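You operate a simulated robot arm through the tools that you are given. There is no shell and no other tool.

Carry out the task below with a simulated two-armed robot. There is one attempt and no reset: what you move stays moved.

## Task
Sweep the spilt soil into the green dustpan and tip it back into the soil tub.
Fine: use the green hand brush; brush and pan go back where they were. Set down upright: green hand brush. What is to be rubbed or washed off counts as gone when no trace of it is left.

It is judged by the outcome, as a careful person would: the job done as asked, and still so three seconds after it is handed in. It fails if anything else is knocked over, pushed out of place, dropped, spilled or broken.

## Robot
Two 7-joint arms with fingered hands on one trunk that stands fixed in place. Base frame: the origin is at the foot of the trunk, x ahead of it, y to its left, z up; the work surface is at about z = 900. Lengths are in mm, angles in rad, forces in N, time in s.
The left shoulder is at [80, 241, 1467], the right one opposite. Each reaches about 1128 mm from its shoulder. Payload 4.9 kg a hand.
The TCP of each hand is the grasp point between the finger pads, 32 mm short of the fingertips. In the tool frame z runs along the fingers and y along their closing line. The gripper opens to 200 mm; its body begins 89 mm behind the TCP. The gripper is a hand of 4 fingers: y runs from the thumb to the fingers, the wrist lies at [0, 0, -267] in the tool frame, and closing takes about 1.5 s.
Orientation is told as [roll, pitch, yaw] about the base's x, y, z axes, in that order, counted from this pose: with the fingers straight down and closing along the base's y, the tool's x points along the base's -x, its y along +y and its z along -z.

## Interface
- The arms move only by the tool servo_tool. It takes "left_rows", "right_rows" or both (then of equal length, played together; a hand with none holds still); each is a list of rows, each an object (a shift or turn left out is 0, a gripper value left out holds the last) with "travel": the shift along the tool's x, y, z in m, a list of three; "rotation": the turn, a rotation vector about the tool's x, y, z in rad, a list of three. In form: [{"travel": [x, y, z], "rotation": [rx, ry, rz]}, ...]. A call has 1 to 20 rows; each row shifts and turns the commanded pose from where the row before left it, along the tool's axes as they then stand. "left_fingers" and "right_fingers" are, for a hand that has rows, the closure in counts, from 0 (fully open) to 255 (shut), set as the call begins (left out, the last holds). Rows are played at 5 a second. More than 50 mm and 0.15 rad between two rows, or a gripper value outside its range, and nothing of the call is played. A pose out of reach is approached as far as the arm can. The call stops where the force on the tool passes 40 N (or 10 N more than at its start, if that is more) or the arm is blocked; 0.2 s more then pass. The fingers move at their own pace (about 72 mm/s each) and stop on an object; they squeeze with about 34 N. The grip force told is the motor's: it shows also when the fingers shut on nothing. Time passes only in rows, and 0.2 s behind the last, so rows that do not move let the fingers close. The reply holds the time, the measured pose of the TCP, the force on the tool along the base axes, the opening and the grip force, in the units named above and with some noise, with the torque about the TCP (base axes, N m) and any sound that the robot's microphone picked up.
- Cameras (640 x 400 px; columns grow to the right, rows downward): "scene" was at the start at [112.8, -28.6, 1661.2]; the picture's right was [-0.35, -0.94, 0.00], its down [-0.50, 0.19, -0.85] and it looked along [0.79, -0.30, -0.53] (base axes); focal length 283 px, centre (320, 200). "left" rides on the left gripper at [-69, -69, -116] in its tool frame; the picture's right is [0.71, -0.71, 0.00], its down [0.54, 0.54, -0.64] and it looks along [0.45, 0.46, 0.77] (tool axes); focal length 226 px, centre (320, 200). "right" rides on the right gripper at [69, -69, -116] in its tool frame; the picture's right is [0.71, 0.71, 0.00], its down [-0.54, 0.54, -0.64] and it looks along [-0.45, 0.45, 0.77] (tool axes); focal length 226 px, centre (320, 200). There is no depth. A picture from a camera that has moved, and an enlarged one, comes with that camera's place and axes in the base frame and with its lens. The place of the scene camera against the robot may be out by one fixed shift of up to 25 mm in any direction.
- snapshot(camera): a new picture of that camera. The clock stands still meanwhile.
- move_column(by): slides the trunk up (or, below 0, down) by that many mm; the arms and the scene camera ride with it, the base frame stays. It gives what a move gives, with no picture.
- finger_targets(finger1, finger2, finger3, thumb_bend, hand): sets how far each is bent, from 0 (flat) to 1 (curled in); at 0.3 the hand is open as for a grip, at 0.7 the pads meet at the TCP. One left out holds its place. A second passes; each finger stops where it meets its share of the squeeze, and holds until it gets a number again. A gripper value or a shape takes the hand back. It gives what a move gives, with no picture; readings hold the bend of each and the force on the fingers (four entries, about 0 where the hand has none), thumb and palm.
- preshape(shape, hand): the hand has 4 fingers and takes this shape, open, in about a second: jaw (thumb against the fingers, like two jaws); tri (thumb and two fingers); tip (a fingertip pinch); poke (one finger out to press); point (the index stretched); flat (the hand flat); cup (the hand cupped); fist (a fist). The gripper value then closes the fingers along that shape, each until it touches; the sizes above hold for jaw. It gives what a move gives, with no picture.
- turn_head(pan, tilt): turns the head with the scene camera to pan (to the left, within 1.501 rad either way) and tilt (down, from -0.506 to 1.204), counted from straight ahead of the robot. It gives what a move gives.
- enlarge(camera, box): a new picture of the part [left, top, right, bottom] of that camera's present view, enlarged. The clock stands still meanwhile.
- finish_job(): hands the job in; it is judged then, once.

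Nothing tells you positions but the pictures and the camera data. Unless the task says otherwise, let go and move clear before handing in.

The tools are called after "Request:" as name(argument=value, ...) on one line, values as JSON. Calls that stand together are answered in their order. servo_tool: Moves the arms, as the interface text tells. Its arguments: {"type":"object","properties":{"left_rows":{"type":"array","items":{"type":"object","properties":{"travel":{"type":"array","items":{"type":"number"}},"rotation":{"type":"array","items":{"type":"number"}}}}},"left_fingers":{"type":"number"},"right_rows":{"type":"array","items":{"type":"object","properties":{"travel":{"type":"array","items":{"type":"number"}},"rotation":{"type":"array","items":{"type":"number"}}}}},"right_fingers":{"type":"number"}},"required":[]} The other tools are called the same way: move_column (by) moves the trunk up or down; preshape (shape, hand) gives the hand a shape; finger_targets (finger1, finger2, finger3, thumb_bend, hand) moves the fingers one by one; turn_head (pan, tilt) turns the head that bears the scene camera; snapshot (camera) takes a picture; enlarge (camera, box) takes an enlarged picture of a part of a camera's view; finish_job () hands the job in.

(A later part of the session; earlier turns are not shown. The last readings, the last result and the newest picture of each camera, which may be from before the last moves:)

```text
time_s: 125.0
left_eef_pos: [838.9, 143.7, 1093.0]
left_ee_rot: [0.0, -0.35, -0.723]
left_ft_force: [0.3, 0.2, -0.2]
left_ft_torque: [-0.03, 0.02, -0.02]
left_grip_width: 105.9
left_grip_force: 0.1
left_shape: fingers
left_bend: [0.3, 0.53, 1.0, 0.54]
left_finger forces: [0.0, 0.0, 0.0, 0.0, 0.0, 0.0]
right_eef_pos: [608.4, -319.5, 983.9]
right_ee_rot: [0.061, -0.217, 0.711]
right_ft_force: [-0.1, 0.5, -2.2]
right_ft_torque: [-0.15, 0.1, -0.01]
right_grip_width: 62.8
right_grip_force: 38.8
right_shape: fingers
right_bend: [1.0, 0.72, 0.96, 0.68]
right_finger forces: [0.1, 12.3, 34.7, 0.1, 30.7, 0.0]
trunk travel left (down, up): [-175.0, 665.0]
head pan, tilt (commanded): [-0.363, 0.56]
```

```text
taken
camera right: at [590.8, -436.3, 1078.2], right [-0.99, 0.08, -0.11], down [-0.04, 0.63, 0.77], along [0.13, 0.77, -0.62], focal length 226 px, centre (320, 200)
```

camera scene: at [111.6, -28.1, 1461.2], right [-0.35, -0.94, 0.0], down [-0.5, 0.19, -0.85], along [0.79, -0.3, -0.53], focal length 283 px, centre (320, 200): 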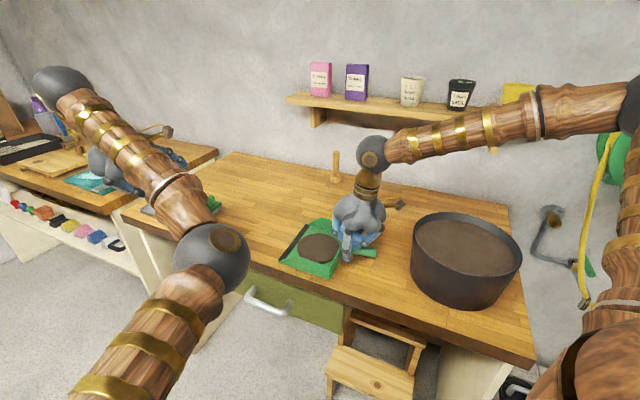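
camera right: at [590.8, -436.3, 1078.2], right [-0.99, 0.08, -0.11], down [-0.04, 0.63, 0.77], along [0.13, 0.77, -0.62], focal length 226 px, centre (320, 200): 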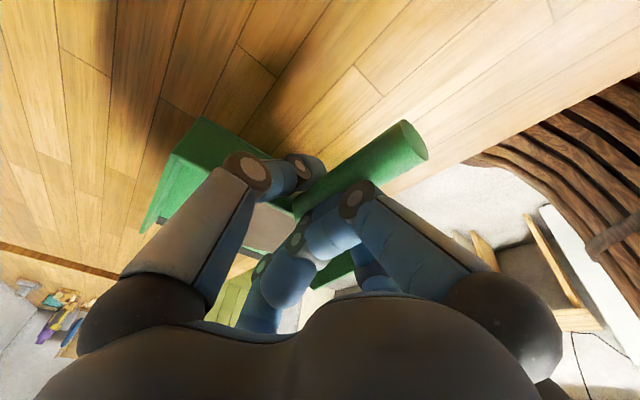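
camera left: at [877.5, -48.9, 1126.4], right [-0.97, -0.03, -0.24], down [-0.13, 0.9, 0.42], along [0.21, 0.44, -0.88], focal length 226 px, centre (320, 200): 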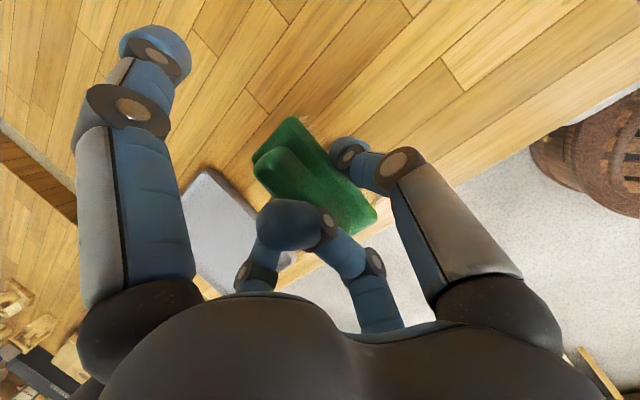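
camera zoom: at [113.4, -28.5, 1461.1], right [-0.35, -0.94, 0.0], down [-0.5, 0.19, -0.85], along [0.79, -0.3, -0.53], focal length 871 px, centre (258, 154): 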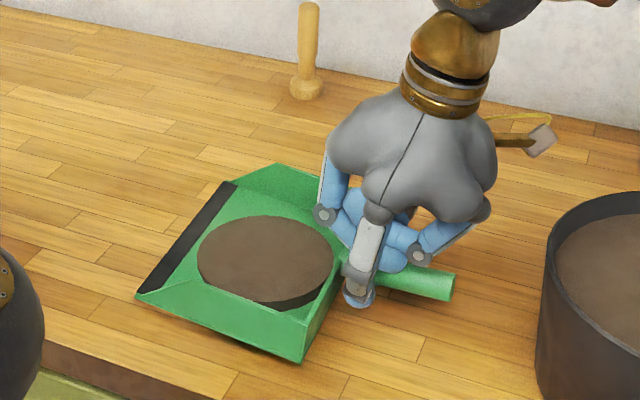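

The pan is up with the soil in it. Raise the trunk back by 200 mm to the tested pouring height.

Request:
move_column(by=200)

Request:
servo_tool(right_rows=[{"travel": [0.0045, 0, -0.02]}, {"travel": [0.0045, 0, -0.02]}, {"travel": [0.0045, 0, -0.02]}, {"travel": [0, 0, 0]}])

Request:
snapshot(camera="scene")

```text
time_s: 127.2
left_eef_pos: [838.5, 142.7, 1292.1]
left_ee_rot: [0.0, -0.349, -0.722]
left_ft_force: [0.3, 0.2, 0.6]
left_ft_torque: [0.04, 0.02, -0.02]
left_grip_width: 105.4
left_grip_force: 0.1
left_shape: fingers
left_bend: [0.3, 0.53, 1.0, 0.54]
left_finger forces: [0.0, 0.0, 0.0, 0.0, 0.1, 0.0]
right_eef_pos: [609.8, -319.6, 1183.0]
right_ee_rot: [0.06, -0.213, 0.712]
right_ft_force: [0.5, 0.2, -2.2]
right_ft_torque: [-0.15, 0.13, 0.03]
right_grip_width: 62.8
right_grip_force: 39.0
right_shape: fingers
right_bend: [1.0, 0.72, 0.96, 0.68]
right_finger forces: [0.1, 12.4, 34.6, 0.1, 30.6, 0.0]
trunk travel left (down, up): [-375.0, 465.0]
head pan, tilt (commanded): [-0.363, 0.56]
```

```text
time_s: 128.2
left_eef_pos: [838.6, 142.7, 1292.0]
left_ee_rot: [-0.001, -0.349, -0.722]
left_ft_force: [0.2, -0.3, 0.5]
left_ft_torque: [-0.02, 0.0, -0.02]
left_grip_width: 105.8
left_grip_force: 0.0
left_shape: fingers
left_bend: [0.3, 0.53, 1.0, 0.54]
left_finger forces: [0.0, 0.0, 0.0, 0.0, 0.0, 0.0]
right_eef_pos: [592.1, -339.4, 1239.3]
right_ee_rot: [0.06, -0.217, 0.71]
right_ft_force: [-0.4, 0.0, -1.9]
right_ft_torque: [-0.12, 0.09, 0.01]
right_grip_width: 62.9
right_grip_force: 38.3
right_shape: fingers
right_bend: [1.0, 0.72, 0.96, 0.68]
right_finger forces: [0.0, 12.4, 34.5, 0.0, 30.7, 0.0]
trunk travel left (down, up): [-375.0, 465.0]
head pan, tilt (commanded): [-0.363, 0.56]
```

```text
taken
camera scene: at [113.1, -28.6, 1661.2], right [-0.35, -0.94, 0.0], down [-0.5, 0.19, -0.85], along [0.79, -0.3, -0.53], focal length 283 px, centre (320, 200)
```

scene: 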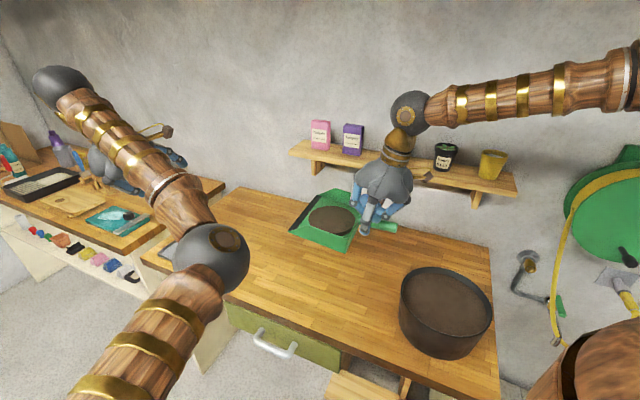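

Carrying height reached; the soil stays in the pan. Next, move the pan back (toward the robot's right) above the near side of the tub, keeping it slightly nose-up.

Request:
servo_tool(right_rows=[{"travel": [0.0263, 0.0052, -0.0069]}, {"travel": [0.0263, 0.0052, -0.0069]}, {"travel": [0.0263, 0.0052, -0.0069]}, {"travel": [0.0263, 0.0052, -0.0069]}, {"travel": [0.0263, 0.0052, -0.0069]}, {"travel": [0.0263, 0.0052, -0.0069]}, {"travel": [0.0263, 0.0052, -0.0069]}, {"travel": [0.0263, 0.0052, -0.0069]}])

Request:
snapshot(camera="scene")

```text
time_s: 130.0
left_eef_pos: [837.7, 140.6, 1293.3]
left_ee_rot: [0.002, -0.351, -0.724]
left_ft_force: [0.3, -0.9, 0.1]
left_ft_torque: [-0.03, -0.02, -0.02]
left_grip_width: 105.6
left_grip_force: 0.1
left_shape: fingers
left_bend: [0.3, 0.53, 1.0, 0.54]
left_finger forces: [0.0, 0.1, 0.1, 0.0, 0.0, 0.0]
right_eef_pos: [399.3, -453.8, 1249.6]
right_ee_rot: [0.059, -0.215, 0.707]
right_ft_force: [-0.3, -0.1, -3.6]
right_ft_torque: [-0.07, 0.06, -0.02]
right_grip_width: 62.7
right_grip_force: 38.5
right_shape: fingers
right_bend: [1.0, 0.72, 0.96, 0.68]
right_finger forces: [0.1, 12.5, 33.4, 0.0, 30.3, 0.0]
trunk travel left (down, up): [-375.0, 465.0]
head pan, tilt (commanded): [-0.363, 0.56]
```

```text
taken
camera scene: at [112.0, -31.7, 1660.9], right [-0.35, -0.94, 0.0], down [-0.5, 0.19, -0.85], along [0.79, -0.3, -0.53], focal length 283 px, centre (320, 200)
```

scene: 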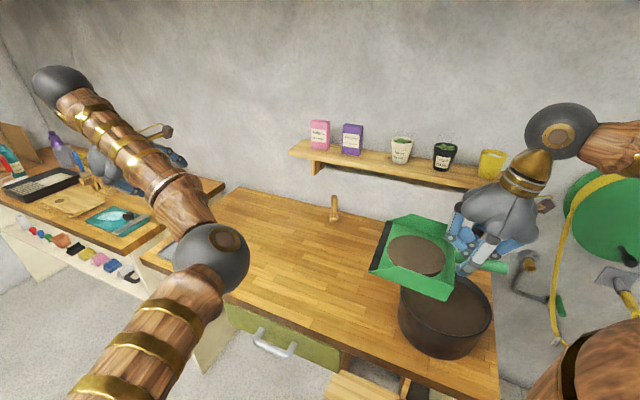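

Rotate the pan about the vertical so its lip points to the wall, across the tub.

Request:
servo_tool(right_rows=[{"rotation": [0.0271, -0.0076, 0.1229]}, {"rotation": [0.0271, -0.0076, 0.1229]}, {"rotation": [0.0271, -0.0076, 0.1229]}, {"rotation": [0.0271, -0.0076, 0.1229]}, {"rotation": [0.0271, -0.0076, 0.1229]}, {"rotation": [0.0271, -0.0076, 0.1229]}])

Request:
servo_tool(right_rows=[{"rotation": [0.0271, -0.0076, 0.1229]}, {"rotation": [0.0271, -0.0076, 0.1229]}, {"rotation": [0.0271, -0.0076, 0.1229]}, {"rotation": [0.0271, -0.0076, 0.1229]}, {"rotation": [0.0271, -0.0076, 0.1229]}, {"rotation": [0.0271, -0.0076, 0.1229]}])

Request:
snapshot(camera="scene")

Request:
snapshot(camera="right")

```text
time_s: 131.4
left_eef_pos: [838.6, 142.1, 1293.3]
left_ee_rot: [-0.001, -0.349, -0.722]
left_ft_force: [-0.2, -0.4, 0.5]
left_ft_torque: [-0.01, -0.01, -0.02]
left_grip_width: 105.7
left_grip_force: 0.1
left_shape: fingers
left_bend: [0.3, 0.53, 1.0, 0.54]
left_finger forces: [0.0, 0.1, 0.0, 0.0, 0.0, 0.0]
right_eef_pos: [400.6, -451.6, 1251.0]
right_ee_rot: [0.06, -0.219, -0.048]
right_ft_force: [-0.9, -0.1, -2.2]
right_ft_torque: [0.01, 0.16, 0.0]
right_grip_width: 62.7
right_grip_force: 38.0
right_shape: fingers
right_bend: [1.0, 0.72, 0.96, 0.68]
right_finger forces: [0.0, 12.6, 33.5, 0.1, 30.2, 0.0]
trunk travel left (down, up): [-375.0, 465.0]
head pan, tilt (commanded): [-0.363, 0.56]
```

```text
time_s: 132.8
left_eef_pos: [837.6, 142.8, 1291.7]
left_ee_rot: [-0.001, -0.35, -0.723]
left_ft_force: [-0.3, 0.6, 0.1]
left_ft_torque: [-0.01, 0.02, -0.02]
left_grip_width: 105.7
left_grip_force: 0.0
left_shape: fingers
left_bend: [0.3, 0.53, 1.0, 0.54]
left_finger forces: [0.0, 0.0, 0.0, 0.1, 0.0, 0.1]
right_eef_pos: [408.9, -460.8, 1251.3]
right_ee_rot: [0.06, -0.212, -0.793]
right_ft_force: [1.2, -0.3, -1.9]
right_ft_torque: [0.15, 0.14, 0.01]
right_grip_width: 62.5
right_grip_force: 38.5
right_shape: fingers
right_bend: [1.0, 0.72, 0.96, 0.68]
right_finger forces: [0.0, 12.5, 33.6, 0.0, 30.1, 0.1]
right hand out of reach, approached as far as the arm can: row 6
trunk travel left (down, up): [-375.0, 465.0]
head pan, tilt (commanded): [-0.363, 0.56]
```

```text
taken
camera scene: at [113.4, -28.0, 1661.1], right [-0.35, -0.94, 0.0], down [-0.5, 0.19, -0.85], along [0.79, -0.3, -0.53], focal length 283 px, centre (320, 200)
```

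scene: 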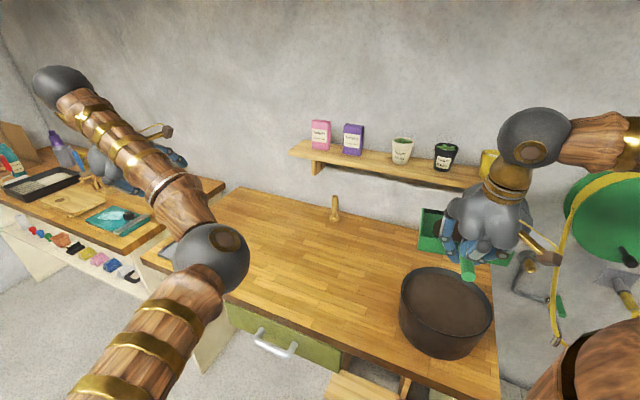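

```text
taken
camera right: at [293.2, -450.0, 1346.5], right [0.01, 0.99, -0.11], down [0.63, 0.08, 0.77], along [0.78, -0.08, -0.63], focal length 226 px, centre (320, 200)
```

right: 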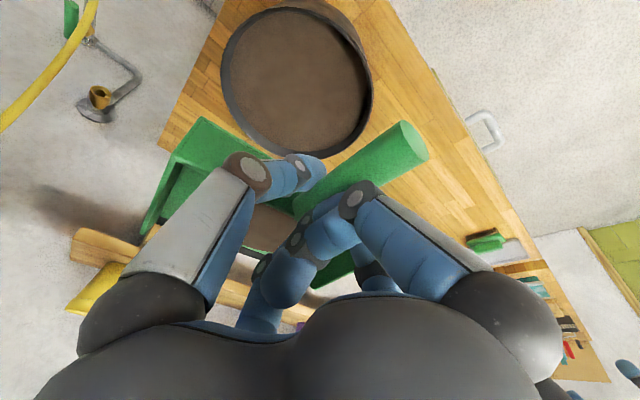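

The tub is right below. I'll shift slightly back (so the lip stays over the tub while tilting) and start tipping the pan.

Request:
servo_tool(right_rows=[{"travel": [0.0149, -0.0054, -0.0035]}, {"travel": [0.0149, -0.0054, -0.0035]}, {"travel": [0, 0, 0]}])

Request:
servo_tool(right_rows=[{"rotation": [0, 0.09, 0]}, {"rotation": [0, 0.09, 0]}, {"rotation": [0, 0.09, 0]}, {"rotation": [0, 0.09, 0]}])

Request:
enlarge(camera="scene", box=[380, 150, 560, 370])

```text
time_s: 133.6
left_eef_pos: [837.8, 143.7, 1293.3]
left_ee_rot: [-0.001, -0.349, -0.722]
left_ft_force: [-0.4, -0.4, 0.1]
left_ft_torque: [0.0, 0.02, -0.03]
left_grip_width: 105.8
left_grip_force: 0.0
left_shape: fingers
left_bend: [0.3, 0.53, 1.0, 0.54]
left_finger forces: [0.0, 0.0, 0.0, 0.0, 0.0, 0.1]
right_eef_pos: [397.3, -472.5, 1259.2]
right_ee_rot: [0.062, -0.216, -0.797]
right_ft_force: [0.5, 0.4, -1.9]
right_ft_torque: [0.12, 0.09, 0.01]
right_grip_width: 62.7
right_grip_force: 38.1
right_shape: fingers
right_bend: [1.0, 0.72, 0.96, 0.68]
right_finger forces: [0.0, 12.4, 33.5, 0.0, 30.0, 0.0]
right hand out of reach, approached as far as the arm can: row 1, 2
trunk travel left (down, up): [-375.0, 465.0]
head pan, tilt (commanded): [-0.363, 0.56]
```

```text
time_s: 134.6
left_eef_pos: [839.0, 142.7, 1291.7]
left_ee_rot: [-0.001, -0.35, -0.724]
left_ft_force: [-0.1, 0.4, -0.2]
left_ft_torque: [-0.01, -0.01, -0.02]
left_grip_width: 105.7
left_grip_force: 0.1
left_shape: fingers
left_bend: [0.3, 0.53, 1.0, 0.54]
left_finger forces: [0.0, 0.0, 0.1, 0.0, 0.0, 0.1]
right_eef_pos: [398.2, -473.3, 1258.8]
right_ee_rot: [0.062, 0.142, -0.783]
right_ft_force: [0.0, 0.7, -1.5]
right_ft_torque: [0.14, 0.13, -0.01]
right_grip_width: 62.6
right_grip_force: 38.1
right_shape: fingers
right_bend: [1.0, 0.72, 0.96, 0.68]
right_finger forces: [0.1, 12.5, 33.6, 0.1, 29.8, 0.0]
trunk travel left (down, up): [-375.0, 465.0]
head pan, tilt (commanded): [-0.363, 0.56]
```

```text
1.82 times, centred on (470, 260) of scene
camera zoom: at [113.8, -29.2, 1661.1], right [-0.35, -0.93, 0.0], down [-0.5, 0.19, -0.85], along [0.79, -0.3, -0.53], focal length 515 px, centre (47, 91)
```

zoom: 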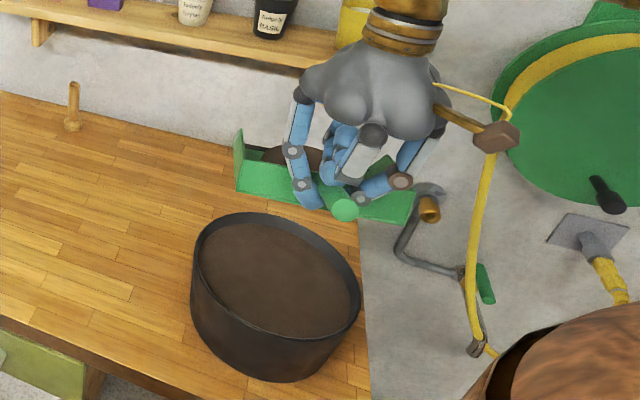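

Request:
servo_tool(right_rows=[{"travel": [0.0154, 0.0028, 0.0024]}, {"travel": [0.0154, 0.0028, 0.0024]}, {"travel": [0, 0, 0]}])

```text
time_s: 135.4
left_eef_pos: [837.1, 142.4, 1293.2]
left_ee_rot: [0.001, -0.349, -0.724]
left_ft_force: [0.8, 0.0, 0.0]
left_ft_torque: [0.01, 0.0, 0.03]
left_grip_width: 105.5
left_grip_force: 0.0
left_shape: fingers
left_bend: [0.3, 0.53, 1.0, 0.54]
left_finger forces: [0.0, 0.0, 0.0, 0.0, 0.0, 0.0]
right_eef_pos: [379.7, -447.4, 1259.6]
right_ee_rot: [0.06, 0.139, -0.782]
right_ft_force: [0.1, 0.1, -2.5]
right_ft_torque: [0.14, 0.21, 0.01]
right_grip_width: 62.3
right_grip_force: 37.8
right_shape: fingers
right_bend: [1.0, 0.72, 0.96, 0.69]
right_finger forces: [0.0, 12.5, 33.7, 0.1, 29.7, 0.0]
trunk travel left (down, up): [-375.0, 465.0]
head pan, tilt (commanded): [-0.363, 0.56]
```

Request:
servo_tool(right_rows=[{"travel": [-0.0042, 0, 0.0297]}, {"rotation": [0, 0.08, 0]}, {"rotation": [0, 0.08, 0]}, {"rotation": [0, 0.08, 0]}, {"rotation": [0, 0.08, 0]}])

Request:
enlarge(camera="scene", box=[380, 150, 560, 370])

Request:
snapshot(camera="right")

```text
time_s: 136.6
left_eef_pos: [838.5, 142.3, 1293.6]
left_ee_rot: [0.001, -0.349, -0.723]
left_ft_force: [0.3, 1.2, -0.7]
left_ft_torque: [0.02, 0.0, 0.0]
left_grip_width: 105.5
left_grip_force: 0.1
left_shape: fingers
left_bend: [0.3, 0.53, 1.0, 0.54]
left_finger forces: [0.0, 0.0, 0.0, 0.0, 0.0, 0.0]
right_eef_pos: [380.9, -446.3, 1228.9]
right_ee_rot: [0.066, 0.46, -0.758]
right_ft_force: [0.0, 0.0, -3.5]
right_ft_torque: [0.09, 0.08, -0.03]
right_grip_width: 62.7
right_grip_force: 38.3
right_shape: fingers
right_bend: [1.0, 0.72, 0.96, 0.69]
right_finger forces: [0.1, 12.7, 35.2, 0.1, 29.4, 0.1]
trunk travel left (down, up): [-375.0, 465.0]
head pan, tilt (commanded): [-0.363, 0.56]
```

```text
1.82 times, centred on (470, 260) of scene
camera zoom: at [114.0, -29.3, 1661.1], right [-0.35, -0.93, 0.0], down [-0.5, 0.19, -0.85], along [0.79, -0.3, -0.53], focal length 515 px, centre (47, 91)
```

zoom: 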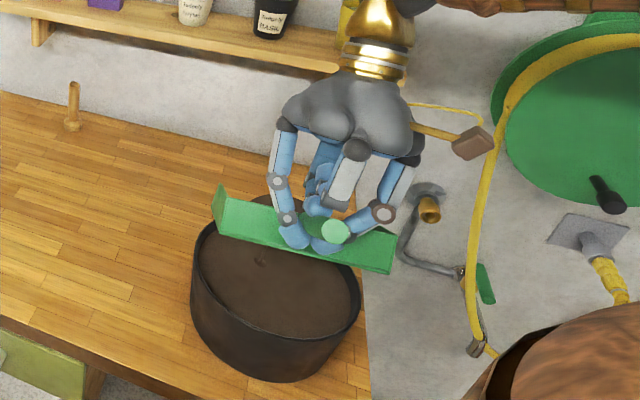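

```text
taken
camera right: at [321.0, -493.0, 1359.0], right [0.04, 0.93, 0.36], down [0.91, -0.18, 0.37], along [0.41, 0.31, -0.86], focal length 226 px, centre (320, 200)
```

right: 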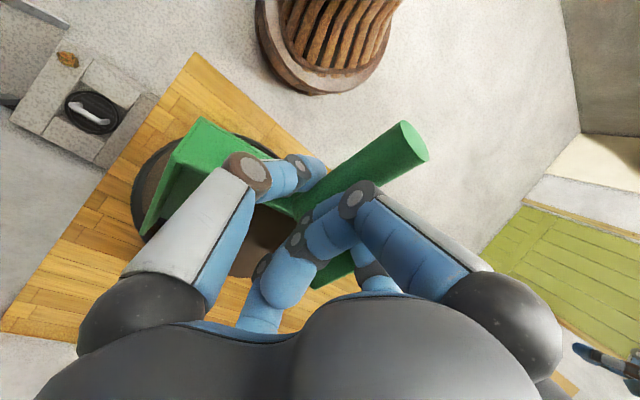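

Tilting works and the lip is inside the tub's circle. Continue tilting while advancing so that the lip stays over the middle of the tub.

Request:
servo_tool(right_rows=[{"travel": [-0.0072, -0.0019, -0.0039], "rotation": [0, 0.0775, 0]}, {"travel": [-0.0069, -0.0019, -0.0045], "rotation": [0, 0.0775, 0]}, {"travel": [-0.0065, -0.0019, -0.005], "rotation": [0, 0.0775, 0]}])

Request:
enlarge(camera="scene", box=[380, 150, 560, 370])

Request:
snapshot(camera="right")

```text
time_s: 137.4
left_eef_pos: [838.8, 142.0, 1292.7]
left_ee_rot: [0.001, -0.349, -0.724]
left_ft_force: [0.1, -0.5, -0.4]
left_ft_torque: [-0.02, 0.01, -0.01]
left_grip_width: 105.8
left_grip_force: 0.1
left_shape: fingers
left_bend: [0.3, 0.53, 1.0, 0.54]
left_finger forces: [0.0, 0.0, 0.1, 0.0, 0.1, 0.1]
right_eef_pos: [393.5, -467.9, 1230.7]
right_ee_rot: [0.079, 0.693, -0.74]
right_ft_force: [-0.1, 0.2, -1.7]
right_ft_torque: [0.04, 0.09, 0.02]
right_grip_width: 62.6
right_grip_force: 39.1
right_shape: fingers
right_bend: [1.0, 0.72, 0.96, 0.69]
right_finger forces: [0.0, 12.5, 36.0, 0.0, 29.3, 0.1]
trunk travel left (down, up): [-375.0, 465.0]
head pan, tilt (commanded): [-0.363, 0.56]
```

```text
1.82 times, centred on (470, 260) of scene
camera zoom: at [113.5, -29.3, 1661.1], right [-0.35, -0.93, 0.0], down [-0.5, 0.19, -0.85], along [0.79, -0.3, -0.53], focal length 515 px, centre (47, 91)
```

zoom: 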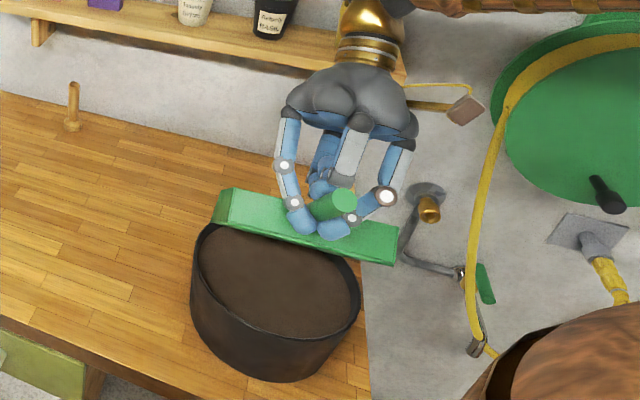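

```text
taken
camera right: at [356.0, -536.5, 1358.5], right [0.1, 0.86, 0.49], down [0.96, -0.21, 0.18], along [0.26, 0.46, -0.85], focal length 226 px, centre (320, 200)
```

right: 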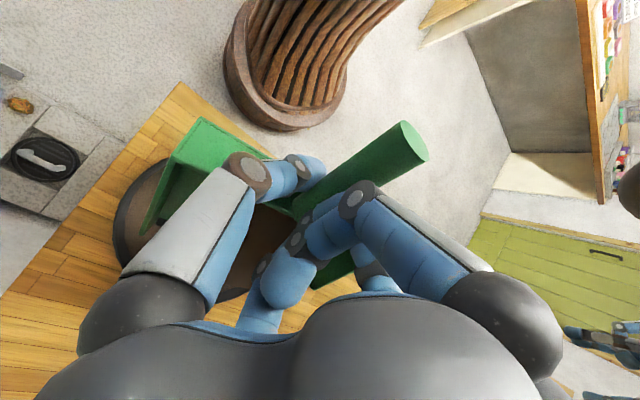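

Request:
servo_tool(right_rows=[{"travel": [-0.0061, -0.0019, -0.0055], "rotation": [0, 0.0775, 0]}, {"travel": [-0.0057, -0.0019, -0.0059], "rotation": [0, 0.0775, 0]}, {"travel": [-0.0052, -0.0019, -0.0064], "rotation": [0, 0.0775, 0]}, {"travel": [0, 0, 0]}, {"travel": [0, 0, 0]}, {"travel": [0, 0, 0]}])

Request:
enlarge(camera="scene", box=[380, 150, 560, 370])

Request:
snapshot(camera="right")

```text
time_s: 138.8
left_eef_pos: [837.8, 142.4, 1293.2]
left_ee_rot: [0.0, -0.349, -0.724]
left_ft_force: [-0.4, 0.5, -0.6]
left_ft_torque: [0.0, 0.0, 0.02]
left_grip_width: 105.8
left_grip_force: 0.1
left_shape: fingers
left_bend: [0.3, 0.53, 1.0, 0.54]
left_finger forces: [0.0, 0.0, 0.0, 0.0, 0.0, 0.1]
right_eef_pos: [405.3, -488.8, 1231.0]
right_ee_rot: [0.101, 0.924, -0.71]
right_ft_force: [-0.5, -0.5, -1.7]
right_ft_torque: [0.0, 0.05, -0.05]
right_grip_width: 62.4
right_grip_force: 39.6
right_shape: fingers
right_bend: [1.0, 0.72, 0.96, 0.69]
right_finger forces: [0.0, 12.5, 37.1, 0.0, 29.1, 0.0]
trunk travel left (down, up): [-375.0, 465.0]
head pan, tilt (commanded): [-0.363, 0.56]
```

```text
1.82 times, centred on (470, 260) of scene
camera zoom: at [113.0, -28.9, 1661.2], right [-0.35, -0.94, 0.0], down [-0.5, 0.19, -0.85], along [0.79, -0.3, -0.53], focal length 515 px, centre (47, 91)
```

zoom: 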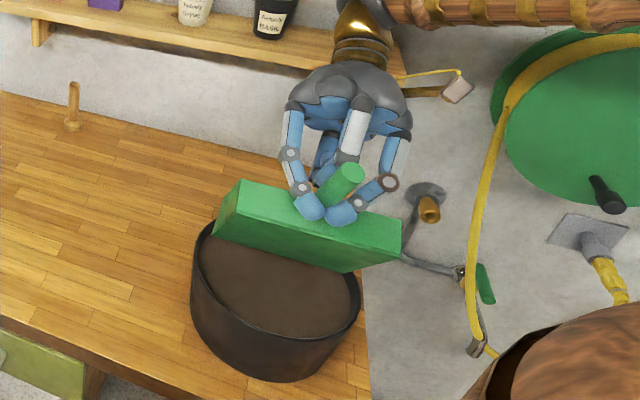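

```text
taken
camera right: at [389.7, -578.4, 1350.8], right [0.18, 0.78, 0.61], down [0.98, -0.21, -0.01], along [0.12, 0.59, -0.8], focal length 226 px, centre (320, 200)
```

right: 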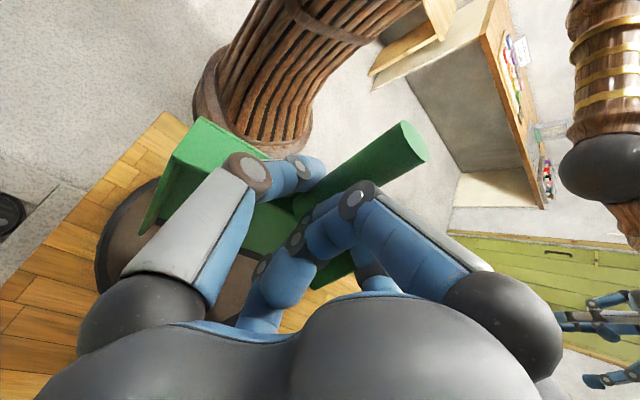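

Request:
enlarge(camera="right", box=[80, 110, 380, 320])

Request:
enlarge(camera="scene", box=[420, 220, 520, 370])

```text
1.90 times, centred on (230, 215) of right
camera zoom: at [389.7, -578.4, 1350.8], right [0.18, 0.78, 0.61], down [0.98, -0.21, -0.01], along [0.12, 0.59, -0.8], focal length 431 px, centre (491, 171)
```

zoom: 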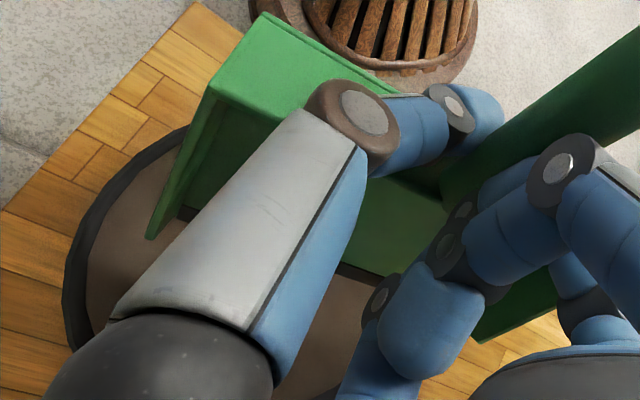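

```text
2.67 times, centred on (470, 295) of scene
camera zoom: at [113.0, -28.9, 1661.2], right [-0.35, -0.94, 0.0], down [-0.5, 0.19, -0.85], along [0.79, -0.3, -0.53], focal length 755 px, centre (-80, -53)
```

zoom: 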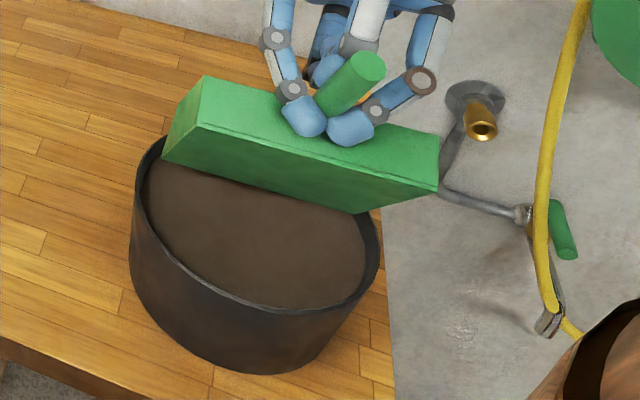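

The pan's floor is green and empty; the soil is in the tub. Now reverse the motion: un-tilt.

Request:
servo_tool(right_rows=[{"travel": [0.0052, 0.0019, 0.0064], "rotation": [0, -0.0775, 0]}, {"travel": [0.0057, 0.0019, 0.0059], "rotation": [0, -0.0775, 0]}, {"travel": [0.0061, 0.0019, 0.0055], "rotation": [0, -0.0775, 0]}, {"travel": [0.0065, 0.0019, 0.005], "rotation": [0, -0.0775, 0]}, {"travel": [0.0069, 0.0019, 0.0045], "rotation": [0, -0.0775, 0]}, {"travel": [0.0072, 0.0019, 0.0039], "rotation": [0, -0.0775, 0]}])

Request:
servo_tool(right_rows=[{"travel": [0, 0, -0.01], "rotation": [0, -0.08, 0]}, {"travel": [0, 0, -0.01], "rotation": [0, -0.08, 0]}, {"travel": [0, 0, -0.005], "rotation": [0, -0.08, 0]}, {"travel": [0, 0, -0.005], "rotation": [0, -0.08, 0]}])

Request:
snapshot(camera="scene")

```text
time_s: 140.2
left_eef_pos: [836.9, 144.3, 1293.9]
left_ee_rot: [0.0, -0.352, -0.722]
left_ft_force: [0.1, -1.0, 0.3]
left_ft_torque: [-0.01, -0.01, -0.04]
left_grip_width: 105.7
left_grip_force: 0.0
left_shape: fingers
left_bend: [0.3, 0.53, 1.0, 0.54]
left_finger forces: [0.1, 0.1, 0.0, 0.0, 0.0, 0.1]
right_eef_pos: [378.7, -443.6, 1235.3]
right_ee_rot: [0.066, 0.457, -0.758]
right_ft_force: [-0.7, 0.1, -0.6]
right_ft_torque: [0.0, 0.06, 0.01]
right_grip_width: 62.7
right_grip_force: 38.5
right_shape: fingers
right_bend: [1.0, 0.72, 0.96, 0.69]
right_finger forces: [0.0, 12.6, 35.5, 0.1, 29.3, 0.1]
trunk travel left (down, up): [-375.0, 465.0]
head pan, tilt (commanded): [-0.363, 0.56]
```

```text
time_s: 141.2
left_eef_pos: [836.4, 142.5, 1294.6]
left_ee_rot: [-0.001, -0.351, -0.722]
left_ft_force: [0.0, -0.3, 0.6]
left_ft_torque: [0.01, 0.01, -0.03]
left_grip_width: 106.2
left_grip_force: 0.1
left_shape: fingers
left_bend: [0.3, 0.53, 1.0, 0.54]
left_finger forces: [0.0, 0.1, 0.0, 0.1, 0.1, 0.1]
right_eef_pos: [386.1, -454.8, 1261.5]
right_ee_rot: [0.061, 0.139, -0.78]
right_ft_force: [-0.2, 0.3, -0.9]
right_ft_torque: [0.08, 0.1, 0.01]
right_grip_width: 62.6
right_grip_force: 37.7
right_shape: fingers
right_bend: [1.0, 0.72, 0.96, 0.69]
right_finger forces: [0.1, 12.6, 34.5, 0.1, 29.3, 0.0]
trunk travel left (down, up): [-375.0, 465.0]
head pan, tilt (commanded): [-0.363, 0.56]
```

```text
taken
camera scene: at [111.8, -29.1, 1661.3], right [-0.35, -0.94, 0.0], down [-0.5, 0.19, -0.85], along [0.79, -0.3, -0.53], focal length 283 px, centre (320, 200)
```

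scene: 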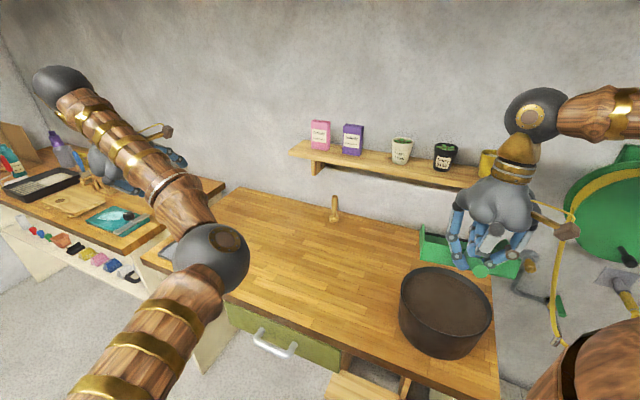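

Tub and bench look fine. Yaw the empty pan back toward its original direction.

Request:
servo_tool(right_rows=[{"rotation": [0.0174, 0.0075, -0.1235]}, {"rotation": [0.0174, 0.0075, -0.1235]}, {"rotation": [0.0174, 0.0075, -0.1235]}, {"rotation": [0.0174, 0.0075, -0.1235]}, {"rotation": [0.0174, 0.0075, -0.1235]}, {"rotation": [0.0174, 0.0075, -0.1235]}, {"rotation": [0.0174, 0.0075, -0.1235]}, {"rotation": [0.0174, 0.0075, -0.1235]}, {"rotation": [0.0174, 0.0075, -0.1235]}, {"rotation": [0.0174, 0.0075, -0.1235]}, {"rotation": [0.0174, 0.0075, -0.1235]}, {"rotation": [0.0174, 0.0075, -0.1235]}])

Request:
servo_tool(right_rows=[{"rotation": [0, -0.09, 0]}, {"rotation": [0, -0.09, 0]}, {"rotation": [0, -0.085, 0]}])

Request:
snapshot(camera="scene")

```text
time_s: 143.8
left_eef_pos: [839.0, 143.2, 1293.8]
left_ee_rot: [0.0, -0.351, -0.722]
left_ft_force: [-0.9, -0.6, -0.3]
left_ft_torque: [-0.01, 0.0, 0.0]
left_grip_width: 105.9
left_grip_force: 0.0
left_shape: fingers
left_bend: [0.3, 0.53, 1.0, 0.54]
left_finger forces: [0.0, 0.0, 0.1, 0.1, 0.0, 0.1]
right_eef_pos: [386.2, -454.3, 1261.1]
right_ee_rot: [0.061, 0.141, 0.72]
right_ft_force: [0.4, 0.0, -1.7]
right_ft_torque: [-0.07, 0.07, 0.0]
right_grip_width: 62.5
right_grip_force: 38.1
right_shape: fingers
right_bend: [1.0, 0.72, 0.96, 0.69]
right_finger forces: [0.0, 12.8, 34.2, 0.0, 29.1, 0.0]
trunk travel left (down, up): [-375.0, 465.0]
head pan, tilt (commanded): [-0.363, 0.56]
```

```text
time_s: 144.6
left_eef_pos: [836.8, 141.4, 1294.1]
left_ee_rot: [0.0, -0.347, -0.725]
left_ft_force: [-0.7, -1.1, 0.0]
left_ft_torque: [0.06, 0.04, -0.01]
left_grip_width: 106.1
left_grip_force: 0.0
left_shape: fingers
left_bend: [0.3, 0.53, 1.0, 0.54]
left_finger forces: [0.0, 0.1, 0.1, 0.0, 0.0, 0.1]
right_eef_pos: [387.1, -456.5, 1260.6]
right_ee_rot: [0.06, -0.127, 0.7]
right_ft_force: [0.4, -1.2, -1.9]
right_ft_torque: [-0.08, 0.12, -0.03]
right_grip_width: 62.4
right_grip_force: 37.7
right_shape: fingers
right_bend: [1.0, 0.72, 0.96, 0.69]
right_finger forces: [0.0, 12.7, 33.6, 0.1, 29.3, 0.0]
trunk travel left (down, up): [-375.0, 465.0]
head pan, tilt (commanded): [-0.363, 0.56]
```

```text
taken
camera scene: at [113.0, -31.7, 1661.2], right [-0.35, -0.94, 0.0], down [-0.5, 0.19, -0.85], along [0.79, -0.3, -0.53], focal length 283 px, centre (320, 200)
```

scene: 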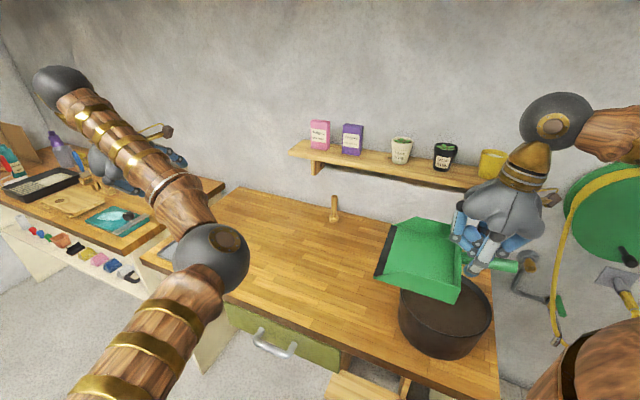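

Pan empty and level. Move it back above its original spot.

Request:
servo_tool(right_rows=[{"travel": [-0.0382, -0.005, 0.0046]}, {"travel": [-0.0382, -0.005, 0.0046]}, {"travel": [-0.0382, -0.005, 0.0046]}, {"travel": [-0.0382, -0.005, 0.0046]}, {"travel": [-0.0382, -0.005, 0.0046]}, {"travel": [-0.0382, -0.005, 0.0046]}, {"travel": [-0.0382, -0.005, 0.0046]}, {"travel": [0.0041, -0.0019, 0.0317]}, {"travel": [0.0041, -0.0019, 0.0317]}, {"travel": [0.0041, -0.0019, 0.0317]}, {"travel": [0.0041, -0.0019, 0.0317]}, {"travel": [0.0041, -0.0019, 0.0317]}])

Request:
enlarge(camera="scene", box=[180, 200, 380, 325])

```text
time_s: 147.2
left_eef_pos: [838.3, 143.2, 1292.1]
left_ee_rot: [0.0, -0.35, -0.723]
left_ft_force: [0.0, 0.7, 0.5]
left_ft_torque: [0.02, 0.04, 0.0]
left_grip_width: 105.8
left_grip_force: 0.1
left_shape: fingers
left_bend: [0.3, 0.53, 1.0, 0.54]
left_finger forces: [0.0, 0.0, 0.0, 0.0, 0.0, 0.0]
right_eef_pos: [613.4, -306.1, 1100.2]
right_ee_rot: [0.06, -0.124, 0.702]
right_ft_force: [0.6, 0.2, -2.6]
right_ft_torque: [-0.11, 0.1, 0.02]
right_grip_width: 62.4
right_grip_force: 37.7
right_shape: fingers
right_bend: [1.0, 0.72, 0.96, 0.69]
right_finger forces: [0.0, 12.7, 33.3, 0.0, 29.1, 0.1]
trunk travel left (down, up): [-375.0, 465.0]
head pan, tilt (commanded): [-0.363, 0.56]
```

```text
3.20 times, centred on (280, 262) of scene
camera zoom: at [113.8, -29.4, 1661.2], right [-0.35, -0.93, 0.0], down [-0.5, 0.19, -0.85], along [0.79, -0.3, -0.53], focal length 906 px, centre (448, 0)
```

zoom: 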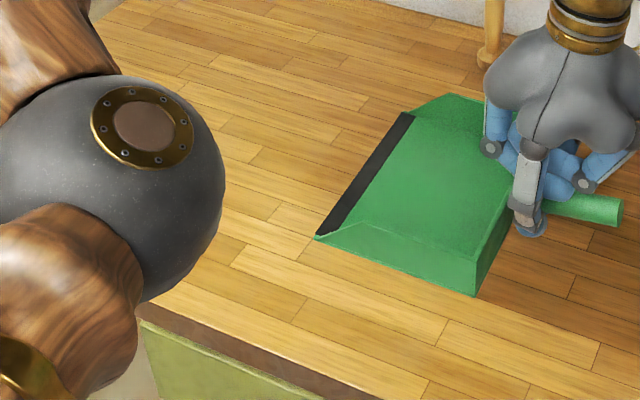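

Request:
servo_tool(right_rows=[{"travel": [0.0044, -0.0021, 0.0346]}, {"travel": [0.0044, -0.0021, 0.0346]}, {"travel": [0.0038, -0.0018, 0.0297]}, {"travel": [0.0025, -0.0012, 0.0198], "rotation": [0, 0, -0.012]}])

Request:
enlarge(camera="scene", box=[180, 200, 380, 325])

```text
time_s: 148.2
left_eef_pos: [837.6, 143.3, 1292.5]
left_ee_rot: [-0.001, -0.349, -0.723]
left_ft_force: [0.4, -1.0, -0.5]
left_ft_torque: [0.02, 0.0, 0.03]
left_grip_width: 105.9
left_grip_force: 0.0
left_shape: fingers
left_bend: [0.3, 0.53, 1.0, 0.54]
left_finger forces: [0.0, 0.0, 0.0, 0.1, 0.1, 0.0]
right_eef_pos: [612.7, -306.8, 981.0]
right_ee_rot: [0.06, -0.125, 0.716]
right_ft_force: [-0.2, -1.0, -1.2]
right_ft_torque: [-0.15, 0.12, 0.01]
right_grip_width: 62.2
right_grip_force: 37.9
right_shape: fingers
right_bend: [1.0, 0.72, 0.96, 0.69]
right_finger forces: [0.0, 12.7, 33.3, 0.0, 29.2, 0.0]
trunk travel left (down, up): [-375.0, 465.0]
head pan, tilt (commanded): [-0.363, 0.56]
```

```text
3.20 times, centred on (280, 262) of scene
camera zoom: at [113.7, -29.0, 1661.2], right [-0.35, -0.94, 0.0], down [-0.5, 0.19, -0.85], along [0.79, -0.3, -0.53], focal length 906 px, centre (448, 0)
```

zoom: 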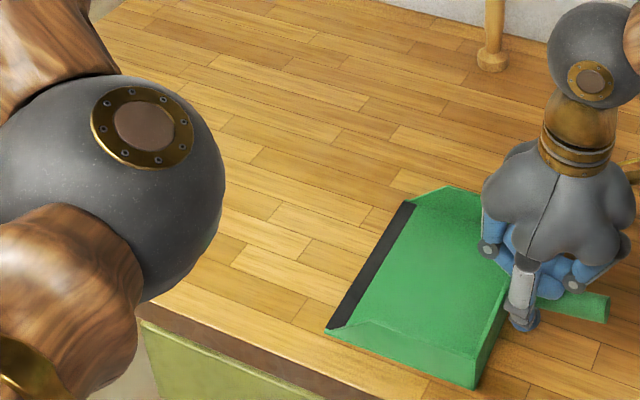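

Request:
servo_tool(right_rows=[{"travel": [0.0014, -0.0021, 0.0118]}, {"travel": [0.0014, -0.0021, 0.0118]}, {"travel": [0.0012, -0.0018, 0.009]}])

Request:
enlarge(camera="scene", box=[180, 200, 380, 325])

```text
time_s: 149.0
left_eef_pos: [837.5, 144.0, 1292.8]
left_ee_rot: [0.0, -0.349, -0.723]
left_ft_force: [-0.2, 0.2, 0.1]
left_ft_torque: [-0.01, 0.02, -0.02]
left_grip_width: 105.7
left_grip_force: 0.1
left_shape: fingers
left_bend: [0.3, 0.53, 1.0, 0.54]
left_finger forces: [0.0, 0.0, 0.0, 0.0, 0.0, 0.0]
right_eef_pos: [615.8, -307.9, 948.3]
right_ee_rot: [0.058, -0.128, 0.715]
right_ft_force: [-0.7, -0.2, -2.0]
right_ft_torque: [-0.14, 0.08, -0.01]
right_grip_width: 62.4
right_grip_force: 38.0
right_shape: fingers
right_bend: [1.0, 0.72, 0.96, 0.69]
right_finger forces: [0.0, 12.8, 33.4, 0.1, 29.0, 0.0]
trunk travel left (down, up): [-375.0, 465.0]
head pan, tilt (commanded): [-0.363, 0.56]
```

```text
3.20 times, centred on (280, 262) of scene
camera zoom: at [113.0, -28.7, 1661.2], right [-0.35, -0.94, 0.0], down [-0.5, 0.19, -0.85], along [0.79, -0.3, -0.53], focal length 906 px, centre (448, 0)
```

zoom: 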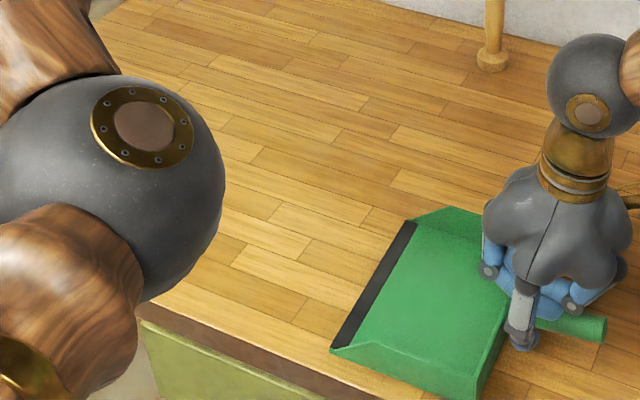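

Comparing with the first picture, the pan needs about +6 mm along, −8 mm across the bench and −2° of yaw. Adjust while it's still a few mm off the bench, then lower.

Request:
servo_tool(right_rows=[{"travel": [-0.0031, -0.0036, 0.0002], "rotation": [0, 0, 0.0185]}, {"travel": [-0.0031, -0.0036, 0.0002], "rotation": [0, 0, 0.0185]}, {"travel": [0.0003, 0, 0.003]}, {"travel": [0.0003, 0, 0.002]}, {"travel": [0, 0, 0]}])

Request:
enlarge(camera="scene", box=[180, 200, 380, 325])

```text
time_s: 150.2
left_eef_pos: [838.2, 143.9, 1293.3]
left_ee_rot: [-0.001, -0.35, -0.723]
left_ft_force: [0.4, -0.2, 0.1]
left_ft_torque: [0.02, 0.0, -0.02]
left_grip_width: 106.0
left_grip_force: 0.0
left_shape: fingers
left_bend: [0.3, 0.53, 1.0, 0.54]
left_finger forces: [0.0, 0.0, 0.1, 0.0, 0.0, 0.0]
right_eef_pos: [625.6, -311.2, 942.7]
right_ee_rot: [0.062, -0.125, 0.676]
right_ft_force: [0.8, -1.2, 0.1]
right_ft_torque: [0.04, 0.16, 0.03]
right_grip_width: 62.4
right_grip_force: 39.6
right_shape: fingers
right_bend: [1.0, 0.72, 0.96, 0.69]
right_finger forces: [0.0, 12.0, 36.7, 0.0, 30.1, 0.1]
trunk travel left (down, up): [-375.0, 465.0]
head pan, tilt (commanded): [-0.363, 0.56]
```

```text
3.20 times, centred on (280, 262) of scene
camera zoom: at [112.9, -28.6, 1661.2], right [-0.35, -0.94, 0.0], down [-0.5, 0.19, -0.85], along [0.79, -0.3, -0.53], focal length 906 px, centre (448, 0)
```

zoom: 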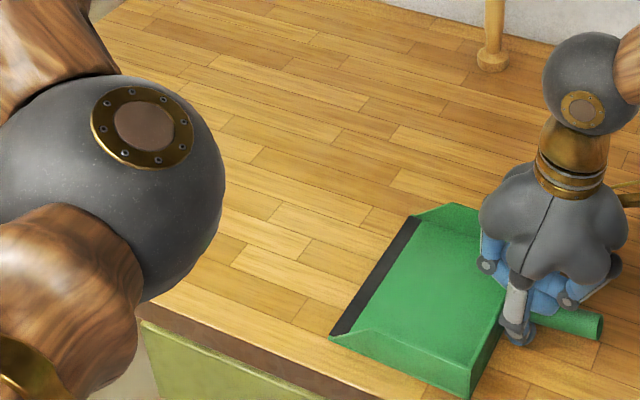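

The pan now matches its original outline in the picture within ~2 mm and rests on the bench. Release thumb and finger2 step by step.

Request:
finger_targets(hand="right", finger2=0.64, thumb_bend=0.61)

Request:
enlarge(camera="scene", box=[180, 200, 380, 325])

Request:
finger_targets(hand="right", finger2=0.45, thumb_bend=0.45)

Request:
enlarge(camera="scene", box=[180, 200, 380, 325])

```text
time_s: 151.2
left_eef_pos: [838.0, 144.5, 1294.1]
left_ee_rot: [0.001, -0.35, -0.723]
left_ft_force: [0.6, -0.2, -1.0]
left_ft_torque: [0.01, -0.01, 0.0]
left_grip_width: 106.2
left_grip_force: 0.0
left_shape: fingers
left_bend: [0.3, 0.53, 1.0, 0.54]
left_finger forces: [0.1, 0.1, 0.0, 0.1, 0.1, 0.1]
right_eef_pos: [624.0, -309.9, 943.8]
right_ee_rot: [0.062, -0.124, 0.679]
right_ft_force: [-0.1, 0.1, 5.6]
right_ft_torque: [0.08, -0.07, 0.05]
right_grip_width: 76.5
right_grip_force: 0.1
right_shape: fingers
right_bend: [1.0, 0.64, 0.95, 0.61]
right_finger forces: [0.1, 0.0, 0.1, 0.0, 0.1, 0.0]
trunk travel left (down, up): [-375.0, 465.0]
head pan, tilt (commanded): [-0.363, 0.56]
```

```text
3.20 times, centred on (280, 262) of scene
camera zoom: at [112.2, -28.1, 1661.3], right [-0.35, -0.94, 0.0], down [-0.5, 0.19, -0.85], along [0.79, -0.3, -0.53], focal length 906 px, centre (448, 0)
```

zoom: 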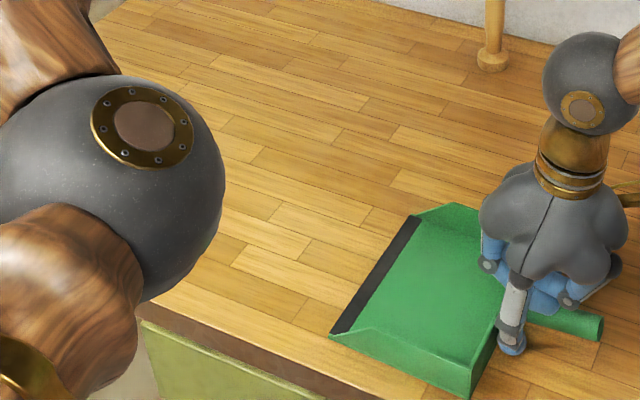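

```text
time_s: 152.2
left_eef_pos: [835.6, 145.3, 1296.0]
left_ee_rot: [0.0, -0.352, -0.723]
left_ft_force: [0.2, -0.4, -0.7]
left_ft_torque: [0.0, -0.04, -0.01]
left_grip_width: 105.6
left_grip_force: 0.1
left_shape: fingers
left_bend: [0.3, 0.53, 1.0, 0.54]
left_finger forces: [0.0, 0.0, 0.0, 0.1, 0.0, 0.1]
right_eef_pos: [624.5, -308.8, 944.8]
right_ee_rot: [0.062, -0.124, 0.678]
right_ft_force: [-1.2, 6.4, 28.8]
right_ft_torque: [-0.98, -1.05, 0.27]
right_grip_width: 89.7
right_grip_force: 14.9
right_shape: fingers
right_bend: [1.0, 0.45, 0.95, 0.48]
right_finger forces: [0.1, 0.1, 0.1, 0.1, 28.8, 0.1]
trunk travel left (down, up): [-375.0, 465.0]
head pan, tilt (commanded): [-0.363, 0.56]
```

```text
3.20 times, centred on (280, 262) of scene
camera zoom: at [109.4, -25.6, 1661.7], right [-0.35, -0.94, 0.0], down [-0.5, 0.19, -0.85], along [0.79, -0.3, -0.53], focal length 906 px, centre (448, 0)
```

zoom: 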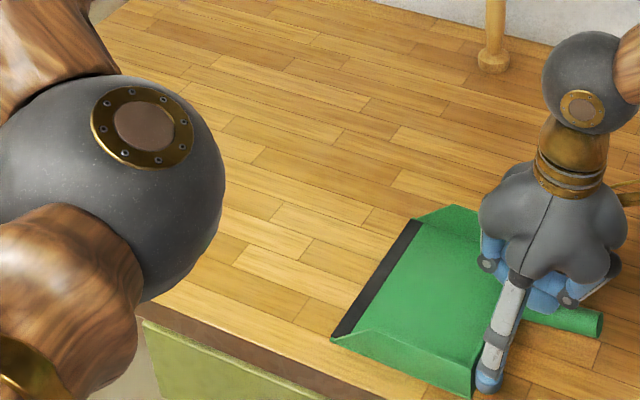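

The thumb tip met the bench while opening; nothing moved. I'll raise the hand straight up now (the handle is free).

Request:
servo_tool(right_rows=[{"travel": [-0.0006, 0.0003, -0.005]}, {"travel": [-0.0012, 0.0006, -0.0099]}, {"travel": [-0.0012, 0.0006, -0.0099]}])

Request:
enlarge(camera="scene", box=[180, 200, 380, 325])

Request:
snapshot(camera="right")

```text
time_s: 153.0
left_eef_pos: [836.5, 144.7, 1294.2]
left_ee_rot: [0.0, -0.351, -0.723]
left_ft_force: [0.5, 0.1, -0.4]
left_ft_torque: [0.0, -0.01, -0.01]
left_grip_width: 105.8
left_grip_force: 0.0
left_shape: fingers
left_bend: [0.3, 0.53, 1.0, 0.54]
left_finger forces: [0.0, 0.1, 0.0, 0.1, 0.0, 0.0]
right_eef_pos: [624.5, -309.0, 968.8]
right_ee_rot: [0.063, -0.124, 0.678]
right_ft_force: [-0.8, -0.2, 0.3]
right_ft_torque: [-0.02, 0.0, 0.0]
right_grip_width: 98.3
right_grip_force: 0.2
right_shape: fingers
right_bend: [1.0, 0.45, 0.95, 0.45]
right_finger forces: [0.1, 0.0, 0.1, 0.0, 0.1, 0.0]
trunk travel left (down, up): [-375.0, 465.0]
head pan, tilt (commanded): [-0.363, 0.56]
```

```text
3.20 times, centred on (280, 262) of scene
camera zoom: at [111.7, -27.4, 1661.2], right [-0.35, -0.94, 0.0], down [-0.5, 0.19, -0.85], along [0.79, -0.3, -0.53], focal length 906 px, centre (448, 0)
```

zoom: 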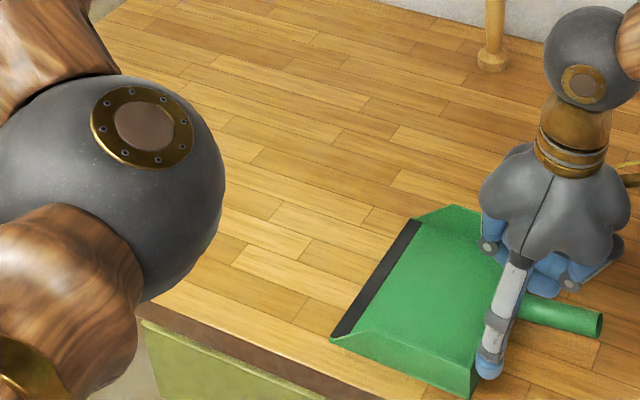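

```text
taken
camera right: at [609.7, -419.2, 1070.0], right [-0.99, 0.11, -0.04], down [0.04, 0.68, 0.74], along [0.11, 0.73, -0.68], focal length 226 px, centre (320, 200)
```

right: 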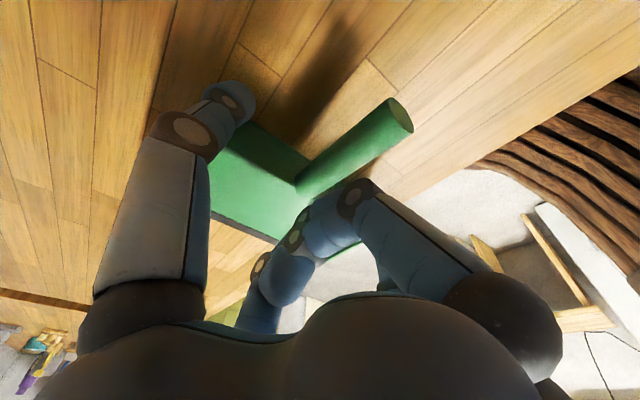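

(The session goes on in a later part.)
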